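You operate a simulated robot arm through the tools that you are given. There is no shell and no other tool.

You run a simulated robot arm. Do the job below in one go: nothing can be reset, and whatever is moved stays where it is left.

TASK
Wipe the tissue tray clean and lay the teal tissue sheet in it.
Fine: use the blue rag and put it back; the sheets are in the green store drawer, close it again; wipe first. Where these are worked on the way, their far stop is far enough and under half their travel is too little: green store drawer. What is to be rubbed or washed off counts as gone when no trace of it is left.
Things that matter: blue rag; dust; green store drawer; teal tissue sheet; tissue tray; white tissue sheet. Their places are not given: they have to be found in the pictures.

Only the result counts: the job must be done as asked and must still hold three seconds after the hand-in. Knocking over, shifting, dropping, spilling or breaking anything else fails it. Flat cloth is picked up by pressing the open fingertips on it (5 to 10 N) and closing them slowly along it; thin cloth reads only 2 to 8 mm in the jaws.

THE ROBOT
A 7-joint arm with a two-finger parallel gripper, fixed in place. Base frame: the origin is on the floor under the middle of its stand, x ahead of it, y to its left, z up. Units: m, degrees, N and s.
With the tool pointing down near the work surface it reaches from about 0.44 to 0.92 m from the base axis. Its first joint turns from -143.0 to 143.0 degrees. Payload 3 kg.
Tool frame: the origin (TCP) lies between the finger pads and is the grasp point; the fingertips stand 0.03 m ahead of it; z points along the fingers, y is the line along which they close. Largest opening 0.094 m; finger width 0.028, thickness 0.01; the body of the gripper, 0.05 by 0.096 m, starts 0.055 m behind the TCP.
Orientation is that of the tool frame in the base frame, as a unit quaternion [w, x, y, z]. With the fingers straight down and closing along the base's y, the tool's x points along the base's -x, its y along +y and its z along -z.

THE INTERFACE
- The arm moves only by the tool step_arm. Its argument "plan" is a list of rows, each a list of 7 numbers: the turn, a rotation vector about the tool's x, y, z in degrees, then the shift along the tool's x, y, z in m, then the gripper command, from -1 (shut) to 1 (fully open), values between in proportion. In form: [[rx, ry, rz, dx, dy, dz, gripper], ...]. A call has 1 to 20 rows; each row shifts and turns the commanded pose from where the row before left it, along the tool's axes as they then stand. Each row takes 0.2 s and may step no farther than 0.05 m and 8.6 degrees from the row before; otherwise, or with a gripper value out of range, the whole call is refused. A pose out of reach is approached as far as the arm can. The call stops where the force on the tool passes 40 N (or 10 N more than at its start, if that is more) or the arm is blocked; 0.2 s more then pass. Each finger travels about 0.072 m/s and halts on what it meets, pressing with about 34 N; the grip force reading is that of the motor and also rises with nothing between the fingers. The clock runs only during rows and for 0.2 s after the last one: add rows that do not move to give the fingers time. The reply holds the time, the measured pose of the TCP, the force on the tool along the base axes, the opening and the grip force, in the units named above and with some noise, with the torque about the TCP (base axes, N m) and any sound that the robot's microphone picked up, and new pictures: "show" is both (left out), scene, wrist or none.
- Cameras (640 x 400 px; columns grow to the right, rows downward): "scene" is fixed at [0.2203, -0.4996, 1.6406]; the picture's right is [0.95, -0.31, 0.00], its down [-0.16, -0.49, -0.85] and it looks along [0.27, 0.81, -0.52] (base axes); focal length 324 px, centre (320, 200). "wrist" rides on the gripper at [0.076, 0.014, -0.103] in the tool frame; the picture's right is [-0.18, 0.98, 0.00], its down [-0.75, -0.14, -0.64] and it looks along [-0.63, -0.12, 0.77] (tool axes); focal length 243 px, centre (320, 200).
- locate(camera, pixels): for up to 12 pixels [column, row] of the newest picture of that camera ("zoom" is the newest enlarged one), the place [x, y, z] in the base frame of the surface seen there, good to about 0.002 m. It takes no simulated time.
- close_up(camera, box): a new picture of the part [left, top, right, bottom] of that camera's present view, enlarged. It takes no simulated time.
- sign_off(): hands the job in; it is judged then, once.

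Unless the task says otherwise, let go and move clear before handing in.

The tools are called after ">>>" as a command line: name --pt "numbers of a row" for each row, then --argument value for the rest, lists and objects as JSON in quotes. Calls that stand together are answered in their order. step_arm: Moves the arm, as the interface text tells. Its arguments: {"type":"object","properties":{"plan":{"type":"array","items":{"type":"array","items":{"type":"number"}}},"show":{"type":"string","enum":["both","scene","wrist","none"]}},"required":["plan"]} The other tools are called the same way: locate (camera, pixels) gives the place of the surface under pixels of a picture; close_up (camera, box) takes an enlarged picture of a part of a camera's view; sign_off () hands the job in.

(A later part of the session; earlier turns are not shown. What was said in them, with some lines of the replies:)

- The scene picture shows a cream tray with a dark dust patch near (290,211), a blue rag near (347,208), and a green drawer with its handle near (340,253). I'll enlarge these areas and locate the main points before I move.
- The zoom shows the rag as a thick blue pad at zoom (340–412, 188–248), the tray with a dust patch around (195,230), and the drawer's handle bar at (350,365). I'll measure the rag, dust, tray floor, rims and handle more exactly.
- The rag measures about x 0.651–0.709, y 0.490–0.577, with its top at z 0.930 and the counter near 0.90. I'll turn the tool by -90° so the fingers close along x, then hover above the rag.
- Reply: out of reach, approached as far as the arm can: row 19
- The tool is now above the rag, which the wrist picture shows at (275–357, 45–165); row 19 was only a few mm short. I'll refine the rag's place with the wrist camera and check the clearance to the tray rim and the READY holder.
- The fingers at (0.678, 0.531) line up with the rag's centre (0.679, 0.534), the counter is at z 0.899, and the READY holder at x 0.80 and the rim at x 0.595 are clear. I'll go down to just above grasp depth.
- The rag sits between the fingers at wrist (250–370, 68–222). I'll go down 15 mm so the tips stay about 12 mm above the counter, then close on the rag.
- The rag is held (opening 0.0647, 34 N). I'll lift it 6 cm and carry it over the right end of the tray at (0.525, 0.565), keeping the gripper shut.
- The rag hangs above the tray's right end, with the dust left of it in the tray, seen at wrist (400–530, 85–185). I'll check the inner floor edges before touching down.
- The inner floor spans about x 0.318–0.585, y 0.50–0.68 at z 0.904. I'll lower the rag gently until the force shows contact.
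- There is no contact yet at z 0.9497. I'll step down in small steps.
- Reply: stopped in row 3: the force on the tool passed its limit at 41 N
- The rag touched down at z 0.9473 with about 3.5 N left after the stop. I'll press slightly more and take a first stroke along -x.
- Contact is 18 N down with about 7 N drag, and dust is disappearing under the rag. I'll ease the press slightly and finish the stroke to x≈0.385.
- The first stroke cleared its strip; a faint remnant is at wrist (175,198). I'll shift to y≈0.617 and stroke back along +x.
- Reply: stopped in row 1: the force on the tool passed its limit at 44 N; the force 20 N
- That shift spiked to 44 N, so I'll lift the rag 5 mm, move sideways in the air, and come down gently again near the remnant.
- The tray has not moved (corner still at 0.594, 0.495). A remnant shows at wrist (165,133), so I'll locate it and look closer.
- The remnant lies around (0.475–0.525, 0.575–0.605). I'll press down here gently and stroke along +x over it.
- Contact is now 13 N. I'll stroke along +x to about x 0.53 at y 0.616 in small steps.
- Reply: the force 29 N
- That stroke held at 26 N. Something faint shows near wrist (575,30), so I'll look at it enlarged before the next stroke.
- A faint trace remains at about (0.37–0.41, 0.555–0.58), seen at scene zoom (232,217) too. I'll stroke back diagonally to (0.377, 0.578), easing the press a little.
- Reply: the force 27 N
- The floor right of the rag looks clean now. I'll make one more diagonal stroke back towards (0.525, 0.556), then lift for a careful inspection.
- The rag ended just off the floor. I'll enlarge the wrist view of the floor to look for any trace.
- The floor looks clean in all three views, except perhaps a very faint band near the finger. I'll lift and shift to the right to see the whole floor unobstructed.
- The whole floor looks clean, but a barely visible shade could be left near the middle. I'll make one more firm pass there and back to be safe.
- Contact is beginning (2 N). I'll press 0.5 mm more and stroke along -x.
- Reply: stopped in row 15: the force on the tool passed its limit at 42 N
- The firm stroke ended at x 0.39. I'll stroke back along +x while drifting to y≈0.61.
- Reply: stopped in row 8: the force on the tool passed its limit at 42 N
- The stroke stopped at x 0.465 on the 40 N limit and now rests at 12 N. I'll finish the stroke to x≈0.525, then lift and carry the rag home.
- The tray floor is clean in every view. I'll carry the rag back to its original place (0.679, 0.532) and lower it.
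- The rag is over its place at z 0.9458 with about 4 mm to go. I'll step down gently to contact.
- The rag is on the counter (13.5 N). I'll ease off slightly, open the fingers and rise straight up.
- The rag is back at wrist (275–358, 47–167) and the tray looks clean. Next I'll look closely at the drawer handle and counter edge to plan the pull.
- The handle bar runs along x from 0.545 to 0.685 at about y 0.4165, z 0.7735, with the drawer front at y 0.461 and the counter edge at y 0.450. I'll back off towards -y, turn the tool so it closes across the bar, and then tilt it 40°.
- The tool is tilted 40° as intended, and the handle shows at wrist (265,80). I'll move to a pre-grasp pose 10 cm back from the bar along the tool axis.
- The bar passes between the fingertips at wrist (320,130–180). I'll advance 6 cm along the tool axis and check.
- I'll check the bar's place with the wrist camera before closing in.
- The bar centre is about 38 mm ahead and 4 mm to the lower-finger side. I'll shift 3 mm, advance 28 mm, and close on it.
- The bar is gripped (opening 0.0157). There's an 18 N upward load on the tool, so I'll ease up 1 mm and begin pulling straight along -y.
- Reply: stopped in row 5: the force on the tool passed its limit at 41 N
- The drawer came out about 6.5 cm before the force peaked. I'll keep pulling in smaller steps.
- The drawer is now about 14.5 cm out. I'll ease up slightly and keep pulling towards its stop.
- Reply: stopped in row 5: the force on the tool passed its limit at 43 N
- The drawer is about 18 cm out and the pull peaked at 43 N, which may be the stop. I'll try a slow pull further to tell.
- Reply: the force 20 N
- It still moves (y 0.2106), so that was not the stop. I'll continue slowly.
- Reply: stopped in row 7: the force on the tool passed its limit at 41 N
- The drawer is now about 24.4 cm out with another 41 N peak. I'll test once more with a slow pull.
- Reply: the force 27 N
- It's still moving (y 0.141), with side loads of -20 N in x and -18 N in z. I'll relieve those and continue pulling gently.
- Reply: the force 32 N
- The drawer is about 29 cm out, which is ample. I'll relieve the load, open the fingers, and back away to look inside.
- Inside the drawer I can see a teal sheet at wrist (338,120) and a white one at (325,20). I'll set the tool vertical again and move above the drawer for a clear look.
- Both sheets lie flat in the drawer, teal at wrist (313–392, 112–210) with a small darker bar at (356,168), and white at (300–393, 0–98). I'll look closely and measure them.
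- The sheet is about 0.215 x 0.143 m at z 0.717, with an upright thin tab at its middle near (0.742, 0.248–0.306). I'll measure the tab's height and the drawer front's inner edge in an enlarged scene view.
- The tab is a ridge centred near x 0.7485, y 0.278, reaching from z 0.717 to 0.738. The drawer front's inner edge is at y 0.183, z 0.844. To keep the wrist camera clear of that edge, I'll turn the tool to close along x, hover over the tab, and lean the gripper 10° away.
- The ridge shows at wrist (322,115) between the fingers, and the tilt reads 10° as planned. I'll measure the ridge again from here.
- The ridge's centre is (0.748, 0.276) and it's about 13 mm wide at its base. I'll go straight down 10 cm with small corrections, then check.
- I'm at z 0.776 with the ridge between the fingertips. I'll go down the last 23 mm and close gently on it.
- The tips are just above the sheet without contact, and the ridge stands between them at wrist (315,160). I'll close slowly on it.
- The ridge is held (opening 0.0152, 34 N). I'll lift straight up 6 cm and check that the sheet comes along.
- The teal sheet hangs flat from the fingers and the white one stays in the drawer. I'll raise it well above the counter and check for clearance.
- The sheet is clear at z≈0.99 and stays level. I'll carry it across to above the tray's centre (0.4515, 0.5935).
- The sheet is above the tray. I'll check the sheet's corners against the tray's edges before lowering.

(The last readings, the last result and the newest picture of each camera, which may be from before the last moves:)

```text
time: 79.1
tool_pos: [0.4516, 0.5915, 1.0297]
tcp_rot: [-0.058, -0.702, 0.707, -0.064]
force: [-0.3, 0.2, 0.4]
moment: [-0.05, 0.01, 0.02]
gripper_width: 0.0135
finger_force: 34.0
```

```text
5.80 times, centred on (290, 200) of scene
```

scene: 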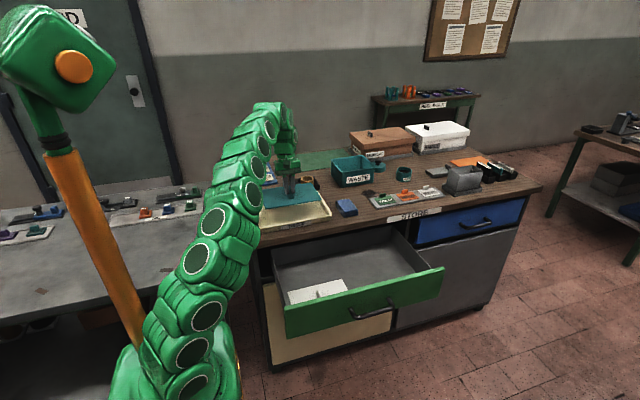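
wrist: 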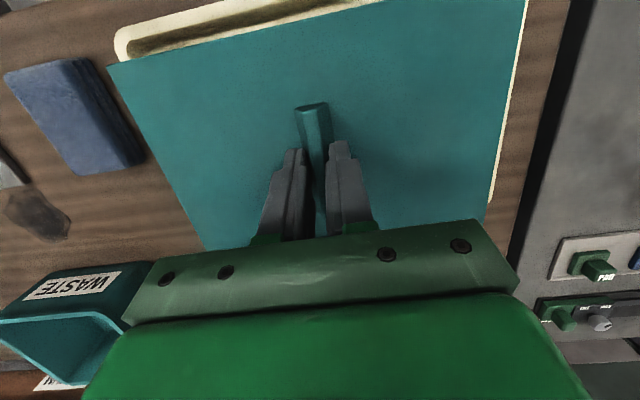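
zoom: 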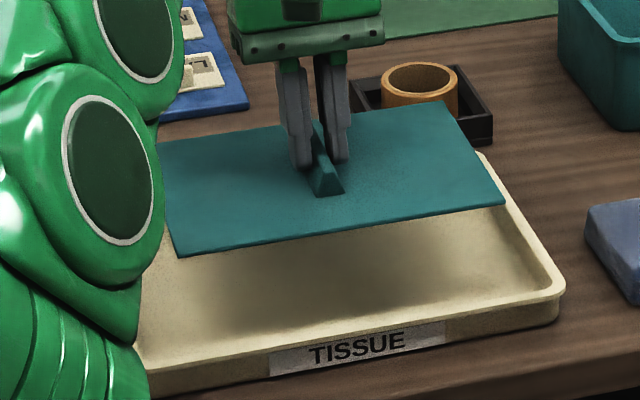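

The sheet's edges (right edge x 0.557, front y 0.515) lie inside the tray's inner floor with about 15 mm to spare. I'll lower it towards the floor in steps.

>>> step_arm --pt "0 0 0 -0.0035 0 0.0197 -1" --pt "0 0 0 -0.0035 0 0.0197 -1" --pt "0 0 0 -0.0035 0 0.0197 -1" --pt "0 0 0 -0.0026 0 0.0148 -1" --pt "0 0 0 0 0 0 -1" --show "both"

```text
time: 80.3
tool_pos: [0.4531, 0.5948, 0.9519]
tcp_rot: [-0.059, -0.701, 0.707, -0.064]
force: [0.3, 0.7, -0.8]
moment: [0.0, 0.03, 0.0]
gripper_width: 0.0133
finger_force: 34.2
```

scene: 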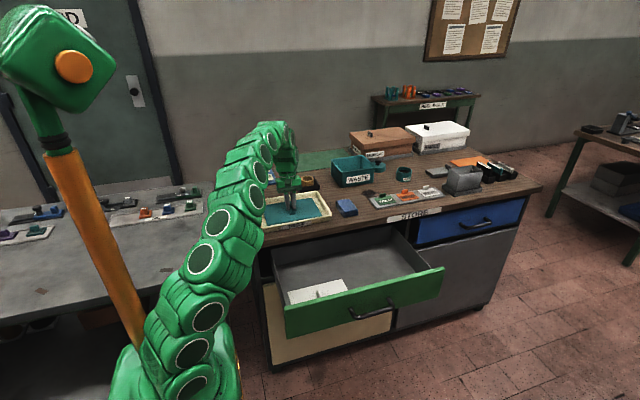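
wrist: 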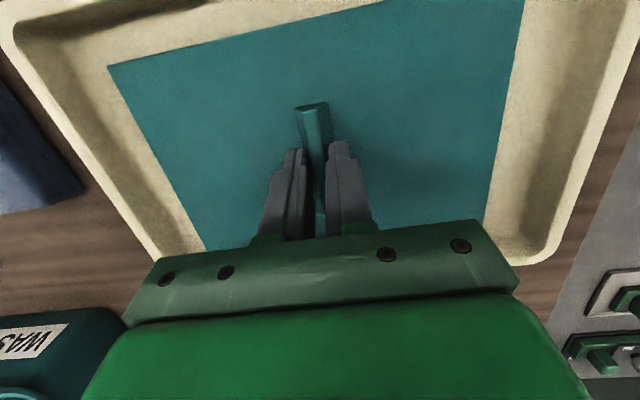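

The sheet is now inside the rim, seen at wrist (110–525, 0–250), with a few mm to go. I'll step down gently until it touches.

>>> step_arm --pt "0 0 0 -0.0003 0 0.002 -1" --pt "0 0 0 -0.0002 0 0.0015 -1" --pt "0 0 0 -0.0002 0 0.001 -1" --pt "0 0 0 0 0 0 -1" --show "none"

```text
time: 81.3
tool_pos: [0.4538, 0.5939, 0.9471]
tcp_rot: [-0.058, -0.702, 0.707, -0.063]
force: [0.6, -0.3, -0.5]
moment: [0.0, 0.04, 0.01]
gripper_width: 0.0129
finger_force: 33.7
```

>>> step_arm --pt "0 0 0 -0.0002 0 0.001 -1" --pt "0 0 0 -0.0002 0 0.001 -1" --pt "0 0 0 0 0 0 -1" --show "none"

```text
time: 82.1
tool_pos: [0.453, 0.5936, 0.946]
tcp_rot: [-0.057, -0.702, 0.707, -0.064]
force: [-0.1, 0.3, 10.9]
moment: [0.35, 0.02, 0.03]
gripper_width: 0.0124
finger_force: 33.9
```

The sheet touches the tray floor (10.9 N). I'll ease off slightly, open the fingers, and rise straight up.

>>> step_arm --pt "0 0 0 0 0 -0.0005 -1" --pt "0 0 0 0 0 0 -0.5" --pt "0 0 0 0 0 0 -0.1" --pt "0 0 0 0 0 0 0.2" --pt "0 0 0 0 0 0 0.2" --pt "0 0 0 0.0017 0 -0.0098 0.2" --pt "0 0 0 0.0035 0 -0.0197 0.2" --pt "0 0 0 0.007 0 -0.0394 0.2" --pt "0 0 0 0.007 0 -0.0394 0.2" --pt "0 0 0 0 0 0 0.2" --show "both"

```text
time: 84.3
tool_pos: [0.4544, 0.5929, 1.0575]
tcp_rot: [-0.057, -0.702, 0.707, -0.062]
force: [-0.2, 0.1, -0.5]
moment: [-0.03, -0.02, -0.01]
gripper_width: 0.0563
finger_force: 0.1
```

scene: 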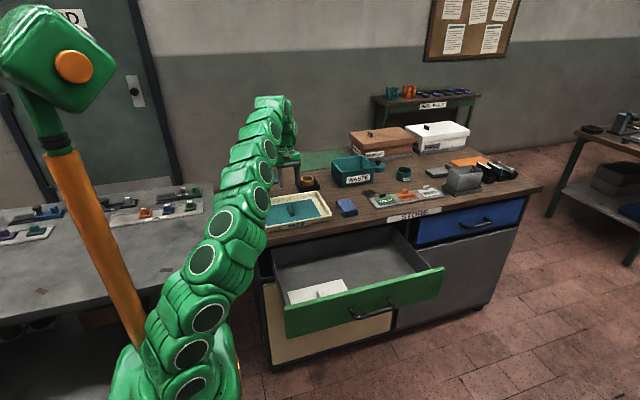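
wrist: 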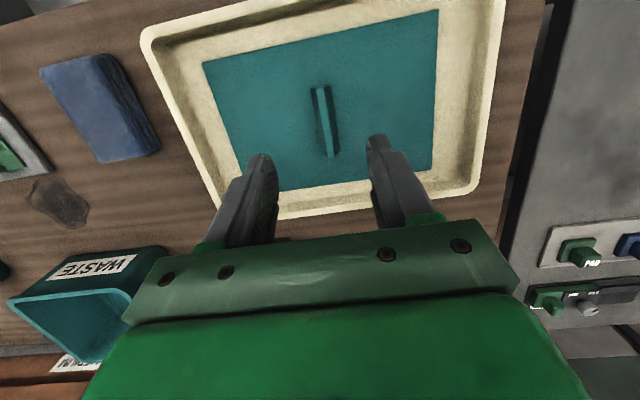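

The teal sheet lies flat in the tray at wrist (203–438, 10–190). I'll now go back to close the drawer: undo the lean, move to the front of the drawer at height, and set the 40° handle pose again.

>>> step_arm --pt "0 -5 0 0 0 0 0" --pt "0 -5 0 0 0 0 -0.3" --pt "0 0 0 0.0444 -0.0129 0 -0.3" --pt "0 0 0 0.0444 -0.0129 0 -0.3" --pt "0 0 0 0.0444 -0.0129 0 -0.3" --pt "0 0 0 0.0444 -0.0129 0 -0.3" --pt "0 0 0 0.0444 -0.0129 0 -0.3" --pt "0 0 0 0.0444 -0.0129 0 -0.3" --pt "0 0 0 0.0444 -0.0129 0 -0.3" --pt "0 0 0 0.0444 -0.0129 0 -0.3" --pt "0 0 0 0.0444 -0.0129 0 -0.3" --pt "0 0 0 0.0444 -0.0129 0 -0.3" --pt "0 0 0 0.0444 -0.0129 0 -0.3" --pt "0 0 0 0.0444 -0.0129 0 -0.3" --pt "0 0 0 0 0 0 -0.3" --show "both"

>>> close_up --camera "scene" --box '[235, 165, 375, 253]'

```text
time: 87.5
tool_pos: [0.6039, 0.0585, 1.0541]
tcp_rot: [0.004, -0.705, 0.709, -0.002]
force: [0.0, -0.7, -0.4]
moment: [-0.03, -0.01, 0.01]
gripper_width: 0.0327
finger_force: 0.1
```

scene: 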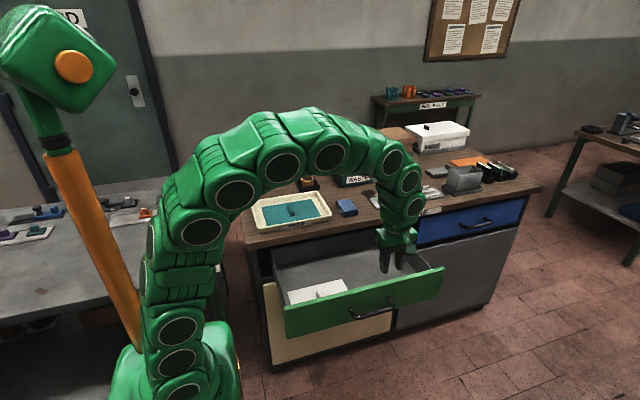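
wrist: 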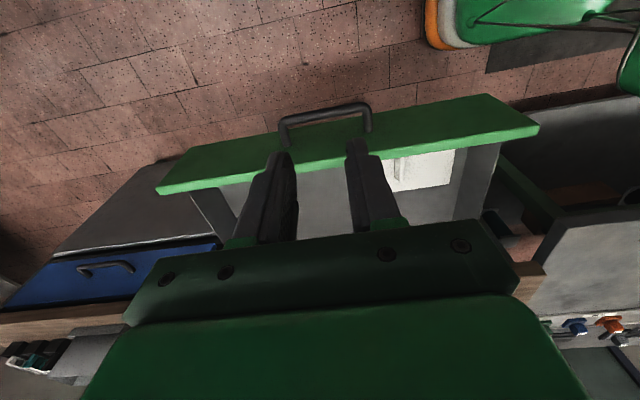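

```text
4.55 times, centred on (305, 209) of scene
```

zoom: 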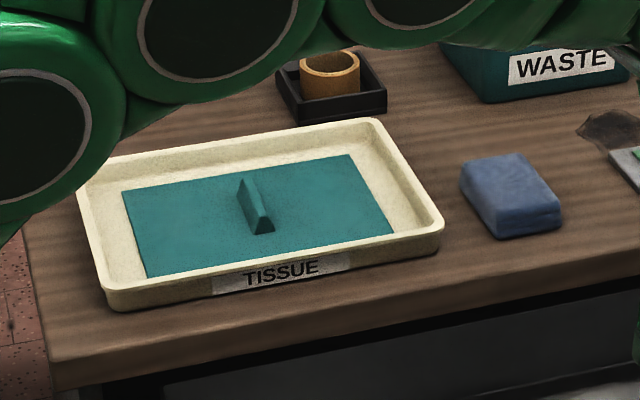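

The sheet lies flat in the clean tray and the rag is in place. I'll locate the handle now, then turn and tilt the tool for the grip.

>>> locate --camera "wrist" --pixels '[[326, 110], [300, 116], [350, 106], [285, 130], [368, 120], [330, 150], [250, 160], [450, 110]]'

>>> step_arm --pt "0 0 8.1818 0 0 0 -0.3" --pt "0 0 8.1818 0 0 0 -0.3" --pt "0 0 8.1818 0 0 0 -0.3" --pt "0 0 8.1818 0 0 0 -0.3" --pt "0 0 8.1818 0 0 0 -0.3" --pt "0 0 8.1818 0 0 0 -0.3" --pt "0 0 8.1818 0 0 0 -0.3" --pt "0 0 8.1818 0 0 0 -0.3" --pt "0 0 8.1818 0 0 0 -0.3" --pt "0 0 8.1818 0 0 0 -0.3" --pt "0 0 8.1818 0 0 0 -0.3" --pt "-8 0 0 0 0 0 -0.3" --pt "-8 0 0 0 0 0 -0.3" --pt "-8 0 0 0 0 0 -0.3" --pt "-8 0 0 0 0 0 -0.3" --pt "-8 0 0 0 0 0 -0.3" --pt "0 0 0 0 0 0 -0.3" --show "both"

```text
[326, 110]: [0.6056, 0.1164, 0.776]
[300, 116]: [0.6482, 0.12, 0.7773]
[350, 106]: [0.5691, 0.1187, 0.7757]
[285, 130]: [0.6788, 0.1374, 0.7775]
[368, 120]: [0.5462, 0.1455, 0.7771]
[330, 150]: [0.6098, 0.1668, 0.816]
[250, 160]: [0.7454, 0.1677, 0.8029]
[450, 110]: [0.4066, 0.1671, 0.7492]
```

```text
time: 91.1
tool_pos: [0.6031, 0.0583, 1.0576]
tcp_rot: [0.005, 0.001, 0.939, 0.344]
force: [-0.1, -0.1, 0.2]
moment: [0.01, 0.0, 0.01]
gripper_width: 0.0329
finger_force: 0.1
```

scene: 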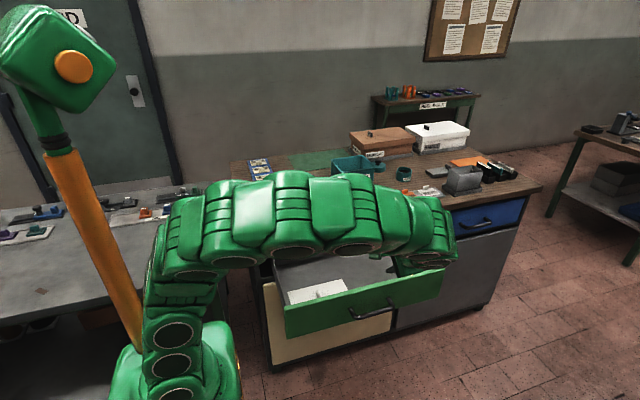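
wrist: 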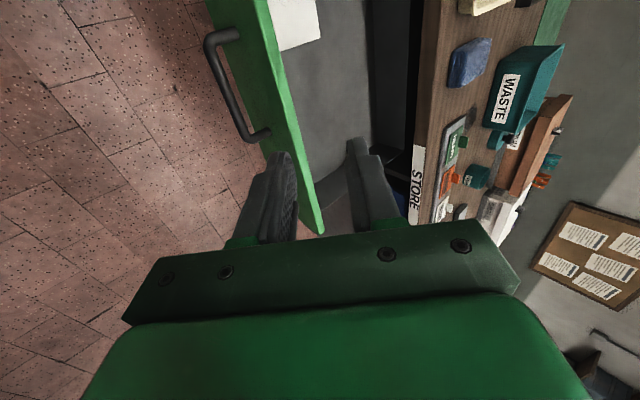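

The drawer front is at y 0.1673 and the bar at about (y 0.1225, z 0.7735). I'll go straight down to the pre-grasp pose in front of the bar.

>>> step_arm --pt "0 0 0 -0.002 -0.0267 0.0318 -0.3" --pt "0 0 0 -0.002 -0.0267 0.0318 -0.3" --pt "0 0 0 -0.002 -0.0267 0.0318 -0.3" --pt "0 0 0 -0.002 -0.0267 0.0318 -0.3" --pt "0 0 0 -0.002 -0.0267 0.0318 -0.3" --pt "0 0 0 0 0 0.02 -0.3" --pt "0 0 0 0 0 0.02 -0.3" --pt "0 0 0 0 0 0 -0.3" --show "both"

```text
time: 92.9
tool_pos: [0.6128, 0.0851, 0.8177]
tcp_rot: [0.005, 0.002, 0.939, 0.344]
force: [-0.2, -0.6, 0.2]
moment: [0.03, -0.02, 0.02]
gripper_width: 0.0329
finger_force: 0.2
```

scene: 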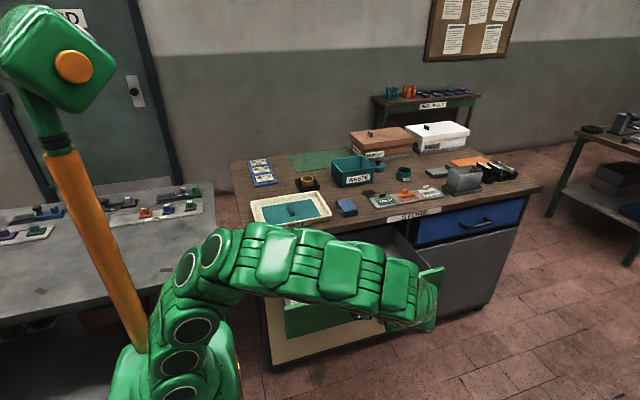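
wrist: 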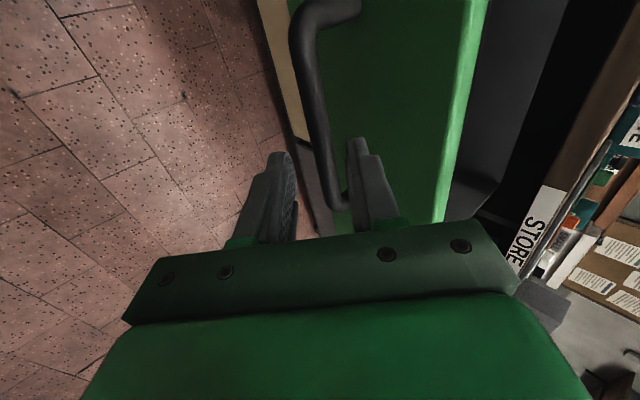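

The bar lies midway between the fingertips at wrist (325,160), about 58 mm ahead of the TCP. I'll advance 48 mm and close on it.

>>> step_arm --pt "0 0 0 0 0 0.015 -0.3" --pt "0 0 0 0 0 0.015 -0.3" --pt "0 0 0 0 0 0.01 -0.3" --pt "0 0 0 0 0 0.008 -0.3" --pt "0 0 0 0 0 0 -0.3" --pt "0 0 0 0 0 0 -0.6" --pt "0 0 0 0 0 0 -1" --pt "0 0 0 0 0 0 -1" --show "wrist"

```text
time: 94.7
tool_pos: [0.6147, 0.1175, 0.7817]
tcp_rot: [0.006, 0.002, 0.939, 0.343]
force: [0.7, 1.2, -0.1]
moment: [0.04, 0.57, -0.82]
gripper_width: 0.0156
finger_force: 45.5
```

wrist: 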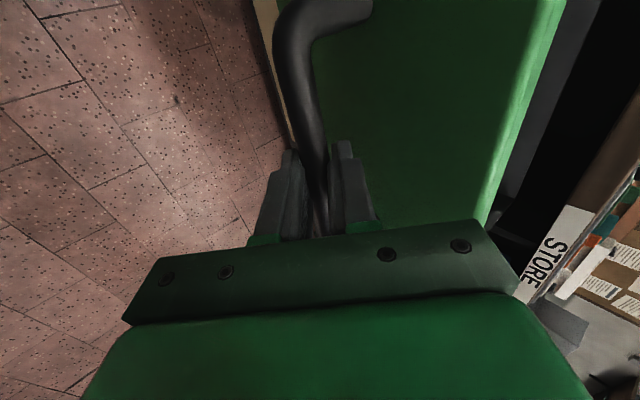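

The bar is gripped again (opening 0.0156). I'll push the drawer along +y in 8 mm steps.

>>> step_arm --pt "0 0 0 0 0.0031 0.0026 -1" --pt "0 0 0 0 0.0061 0.0051 -1" --pt "0 0 0 0 0.0061 0.0051 -1" --pt "0 0 0 0 0.0061 0.0051 -1" --pt "0 0 0 0 0.0061 0.0051 -1" --pt "0 0 0 0 0.0061 0.0051 -1" --pt "0 0 0 0 0.0061 0.0051 -1" --pt "0 0 0 0 0.0061 0.0051 -1" --show "none"

```text
time: 96.5
tool_pos: [0.6158, 0.1768, 0.7817]
tcp_rot: [0.005, 0.001, 0.939, 0.344]
force: [2.9, 0.7, 4.0]
moment: [0.01, 0.59, -0.8]
gripper_width: 0.0157
finger_force: 45.4
```

The push runs smoothly with low forces (y 0.177). I'll continue.

>>> step_arm --pt "0 0 0 0 0.0061 0.0051 -1" --pt "0 0 0 0 0.0061 0.0051 -1" --pt "0 0 0 0 0.0061 0.0051 -1" --pt "0 0 0 0 0.0061 0.0051 -1" --pt "0 0 0 0 0.0061 0.0051 -1" --pt "0 0 0 0 0.0061 0.0051 -1" --pt "0 0 0 0 0.0061 0.0051 -1" --pt "0 0 0 0 0.0061 0.0051 -1" --pt "0 0 0 0 0.0061 0.0051 -1" --pt "0 0 0 0 0.0061 0.0051 -1" --pt "0 0 0 0 0.0061 0.0051 -1" --pt "0 0 0 0 0.0061 0.0051 -1" --show "scene"

```text
time: 97.5
tool_pos: [0.6158, 0.2073, 0.7823]
tcp_rot: [0.003, 0.0, 0.939, 0.343]
force: [-4.3, 1.5, -9.6]
moment: [-0.1, 0.88, -0.64]
gripper_width: 0.0156
finger_force: 45.1
stopped in row 5: the force on the tool passed its limit at 42 N (the readings are from after the stop); the commanded pose is now the measured one
```

scene: 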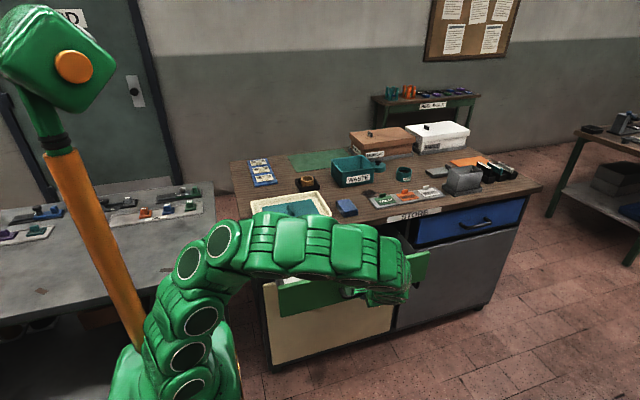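

The force peaked again at y 0.207 and has settled. I'll continue with a tiny downward correction.

>>> step_arm --pt "0 0 0 0 0.0028 0.0029 -1" --pt "0 0 0 0 0.0054 0.0045 -1" --pt "0 0 0 0 0.0054 0.0045 -1" --pt "0 0 0 0 0.0054 0.0045 -1" --pt "0 0 0 0 0.0054 0.0045 -1" --pt "0 0 0 0 0.0054 0.0045 -1" --pt "0 0 0 0 0.0054 0.0045 -1" --pt "0 0 0 0 0.0054 0.0045 -1" --show "none"

```text
time: 99.3
tool_pos: [0.6155, 0.2626, 0.7814]
tcp_rot: [0.004, 0.001, 0.939, 0.343]
force: [-4.6, -0.7, -6.2]
moment: [0.0, 1.36, -0.12]
gripper_width: 0.0157
finger_force: 44.9
```

>>> step_arm --pt "0 0 0 0.0003 0.0052 0.0047 -1" --pt "0 0 0 0 0.0054 0.0045 -1" --pt "0 0 0 0 0.0054 0.0045 -1" --pt "0 0 0 0 0.0054 0.0045 -1" --pt "0 0 0 0 0.0054 0.0045 -1" --pt "0 0 0 0 0.0054 0.0045 -1" --pt "0 0 0 0 0.0054 0.0045 -1" --pt "0 0 0 0 0.0054 0.0045 -1" --pt "0 0 0 0 0.0054 0.0045 -1" --pt "0 0 0 0 0.0054 0.0045 -1" --show "none"

```text
time: 101.5
tool_pos: [0.6162, 0.3302, 0.7816]
tcp_rot: [0.003, 0.001, 0.939, 0.343]
force: [-20.4, -0.2, -0.2]
moment: [0.04, 1.5, -0.11]
gripper_width: 0.016
finger_force: 44.7
```

The drawer is at y 0.330 with a -20 N side load, so I'll relieve it by 1 mm and go on.

>>> step_arm --pt "0 0 0 0.001 0.0038 0.0032 -1" --pt "0 0 0 0 0.0054 0.0045 -1" --pt "0 0 0 0 0.0054 0.0045 -1" --pt "0 0 0 0 0.0054 0.0045 -1" --pt "0 0 0 0 0.0054 0.0045 -1" --pt "0 0 0 0 0.0054 0.0045 -1" --pt "0 0 0 0 0.0054 0.0045 -1" --pt "0 0 0 0 0.0054 0.0045 -1" --pt "0 0 0 0 0.0054 0.0045 -1" --show "both"

```text
time: 103.4
tool_pos: [0.6163, 0.3841, 0.7828]
tcp_rot: [0.004, 0.002, 0.939, 0.343]
force: [6.8, -1.8, -2.8]
moment: [-0.03, -0.06, -1.08]
gripper_width: 0.0155
finger_force: 44.6
stopped in row 9: the force on the tool passed its limit at 40 N (the readings are from after the stop); the commanded pose is now the measured one
```

scene: 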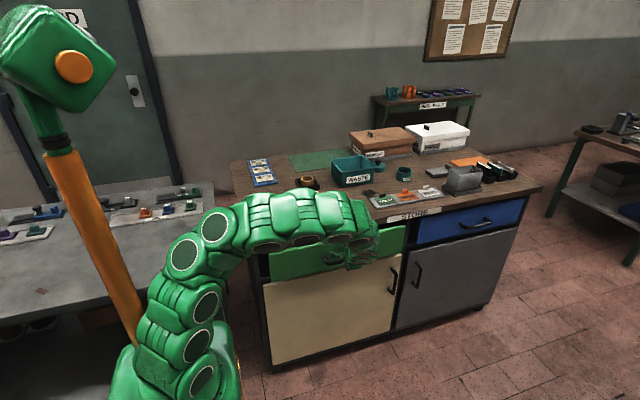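
wrist: 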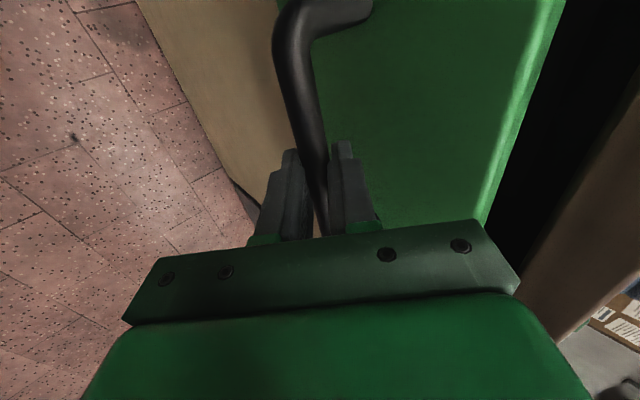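

About 27 mm remain. I'll push on slowly until the drawer meets its closed stop.

>>> step_arm --pt "0 0 0 -0.0003 0.0023 0.002 -1" --pt "0 0 0 0 0.0038 0.0033 -1" --pt "0 0 0 0 0.0038 0.0033 -1" --pt "0 0 0 0 0.0038 0.0033 -1" --pt "0 0 0 0 0.0038 0.0033 -1" --pt "0 0 0 0 0.0031 0.0026 -1" --show "none"

```text
time: 104.8
tool_pos: [0.615, 0.4099, 0.7819]
tcp_rot: [0.004, 0.002, 0.94, 0.342]
force: [-4.7, -7.1, 0.9]
moment: [-0.04, 1.24, -0.13]
gripper_width: 0.0155
finger_force: 44.8
stopped in row 6: the force on the tool passed its limit at 44 N (the readings are from after the stop); the commanded pose is now the measured one
```

At y 0.410 there's a -7 N push-back, likely the closed stop. I'll nudge a little further to be sure.

>>> step_arm --pt "0 0 0 0 0.0012 0.001 -1" --pt "0 0 0 0 0.0012 0.001 -1" --pt "0 0 0 0 0.0008 0.0007 -1" --pt "0 0 0 0 0 0 -1" --show "both"

>>> locate --camera "scene" --pixels '[[280, 262], [300, 256], [395, 238], [398, 232], [275, 255]]'

```text
time: 105.2
tool_pos: [0.6155, 0.4106, 0.7806]
tcp_rot: [0.002, 0.002, 0.939, 0.343]
force: [-7.5, -8.9, 1.6]
moment: [-0.07, 1.16, -0.12]
gripper_width: 0.0159
finger_force: 45.3
stopped in row 2: the force on the tool passed its limit at 41 N (the readings are from after the stop); the commanded pose is now the measured one
```

scene: 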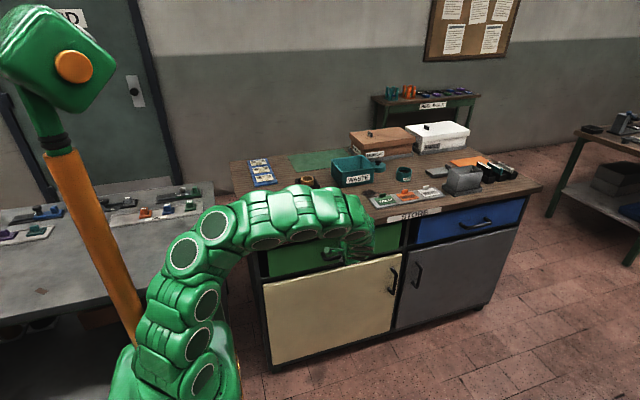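
wrist: 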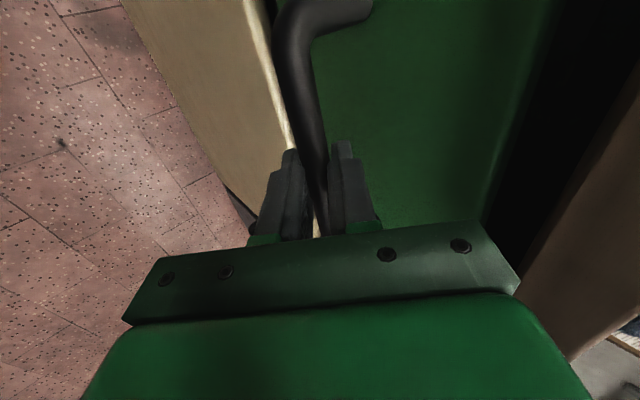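

```text
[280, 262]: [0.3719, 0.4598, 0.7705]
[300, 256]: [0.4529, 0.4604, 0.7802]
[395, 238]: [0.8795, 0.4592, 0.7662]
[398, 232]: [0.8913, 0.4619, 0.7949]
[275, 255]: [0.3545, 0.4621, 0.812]
```

The drawer front is at y 0.460–0.462 again, so it's closed. I'll open the fingers and back out along the tool axis.

>>> step_arm --pt "0 0 0 0 0 0 -0.6" --pt "0 0 0 0 0 0 -0.35" --pt "0 0 0 0 0 0 -0.35" --pt "0 0 0 0 0 -0.01 -0.35" --pt "0 0 0 0 0 -0.02 -0.35" --pt "0 0 0 0 0 -0.03 -0.35" --pt "0 0 0 0 0 -0.04 -0.35" --pt "0 0 0 0 0 -0.04 -0.35" --pt "0 0 0 0 0.02 -0.03 -0.35" --pt "0 0 0 0 0.02 -0.03 -0.35" --pt "0 0 0 0 0.02 -0.03 -0.35" --show "both"

>>> locate --camera "scene" --pixels '[[280, 262], [300, 256], [395, 238], [398, 232], [275, 255], [330, 258]]'

```text
time: 107.6
tool_pos: [0.6175, 0.3037, 0.9968]
tcp_rot: [0.003, 0.001, 0.94, 0.342]
force: [0.1, -0.6, -0.5]
moment: [0.02, 0.01, 0.0]
gripper_width: 0.0304
finger_force: 0.0
```

scene: 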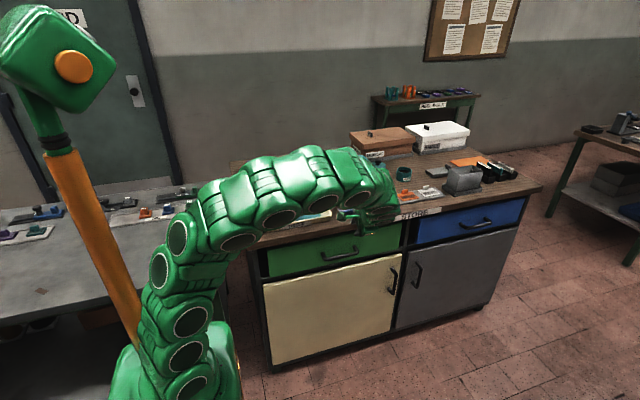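
wrist: 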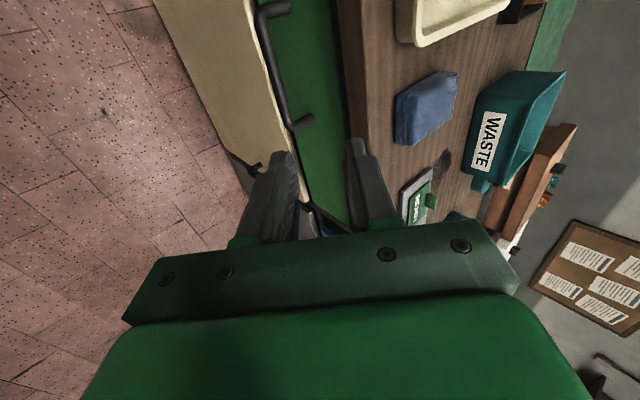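

```text
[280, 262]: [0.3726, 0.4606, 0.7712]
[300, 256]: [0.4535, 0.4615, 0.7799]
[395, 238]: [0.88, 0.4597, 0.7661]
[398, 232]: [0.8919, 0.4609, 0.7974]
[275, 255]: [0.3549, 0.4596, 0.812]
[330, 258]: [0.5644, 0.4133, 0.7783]
```

The drawer stays shut with its front at y 0.461. I'll return the arm to its starting pose and do a last check of the tray, rag and counter.

>>> step_arm --pt "8 0 0 0 0 0 0" --pt "8 0 0 0 0 0 0.5" --pt "8 0 0 0 0 0 1" --pt "8 0 0 0 0 0 1" --pt "8 0 0 0 0 0 1" --pt "0 0 0 0.01 0 -0.04 1" --pt "0 0 0 0.01 0 -0.04 1" --pt "0 0 0 0.01 0 -0.04 1" --pt "0 0 0 0.01 0 -0.035 1" --pt "0 0 0 0 0 0 1" --show "both"

>>> close_up --camera "scene" --box '[230, 150, 390, 250]'

>>> close_up --camera "scene" --box '[240, 180, 350, 249]'

```text
time: 109.8
tool_pos: [0.5765, 0.3073, 1.152]
tcp_rot: [0.003, 0.002, 1.0, 0.0]
force: [0.2, -0.1, 0.6]
moment: [0.02, 0.03, 0.02]
gripper_width: 0.0943
finger_force: 0.1
```

scene: 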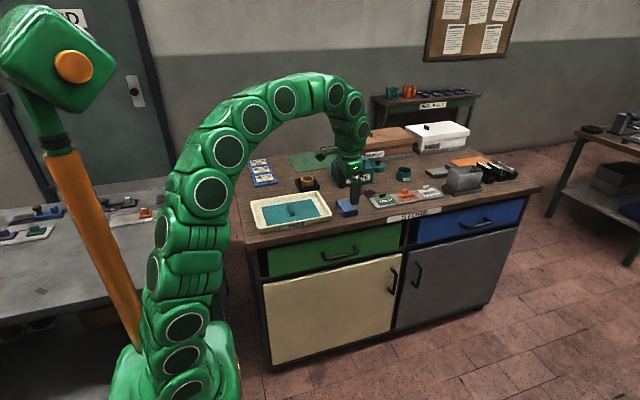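
wrist: 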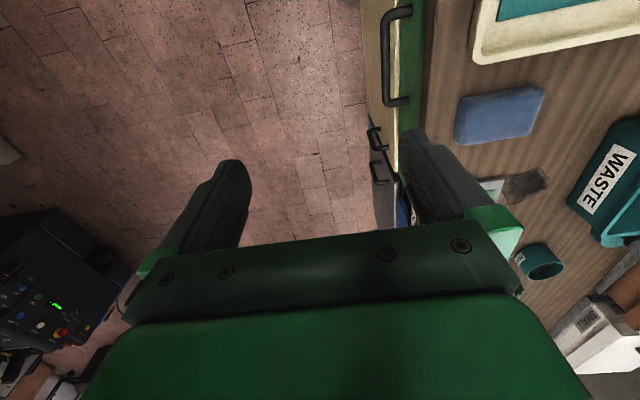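

```text
4.00 times, centred on (310, 200) of scene
```

zoom: 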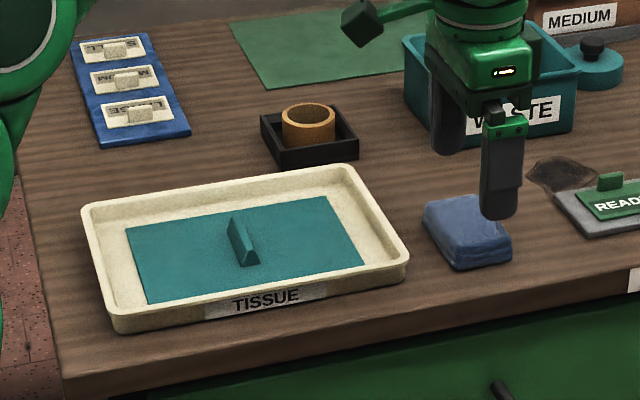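

```text
5.80 times, centred on (295, 214) of scene
```

zoom: 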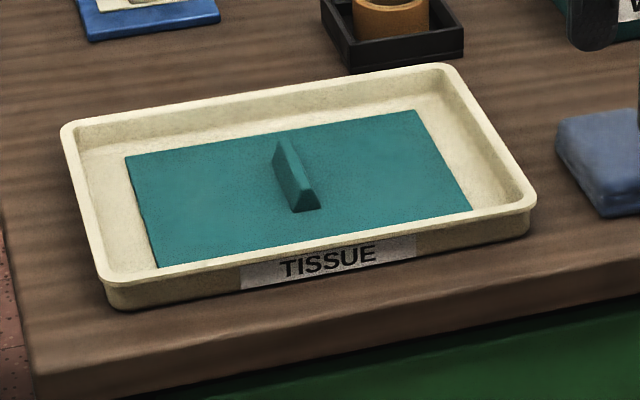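

The sheet lies flat inside the clean tray and the drawer is shut. I'll check the rag's and tray's positions against the start values before handing in.

>>> locate --camera "wrist" --pixels '[[460, 100], [540, 90], [532, 128], [456, 140], [500, 115]]'

>>> locate --camera "scene" --pixels '[[331, 214], [251, 201], [258, 229], [280, 262], [395, 238], [290, 215]]'

```text
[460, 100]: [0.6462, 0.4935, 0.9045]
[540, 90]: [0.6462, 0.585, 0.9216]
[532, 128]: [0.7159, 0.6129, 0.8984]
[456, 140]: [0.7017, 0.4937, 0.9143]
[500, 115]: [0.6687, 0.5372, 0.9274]
```

```text
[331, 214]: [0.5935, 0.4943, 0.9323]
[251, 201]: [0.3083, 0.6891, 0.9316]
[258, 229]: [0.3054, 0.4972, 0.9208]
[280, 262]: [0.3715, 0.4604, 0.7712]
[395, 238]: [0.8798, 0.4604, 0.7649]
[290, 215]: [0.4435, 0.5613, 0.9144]
```

The rag sits at about (0.68, 0.535) on the counter, the tray corners match their start values, and the drawer front is at y 0.460. The teal sheet lies in the clean tray and the gripper is clear, so I'm handing in.

>>> sign_off

```text
The job is handed in.
```

The tissue tray is wiped clean and the teal tissue sheet lies flat in it. I've handed the job in.

- **Wiping:** I made several passes over the tray with the blue rag. No dust showed in the enlarged views afterwards. The rag is back where it started, at about (0.68, 0.535).
- **Drawer:** I opened the green store drawer about 29 cm without reaching its far stop. I took out only the teal sheet and left the white one in place. The drawer is shut again, with its front at y 0.46 as at the start.
- **Tray:** its corners are still within about 2 mm of their starting positions, so the wiping did not shift it.

A dark patch on the counter near the READY holder was there from the start, and I left it alone because the task was only the tray. While I was wiping and moving the drawer, the arm stopped several times at its 40 N force limit. Nothing was shifted or knocked over in the final pictures.
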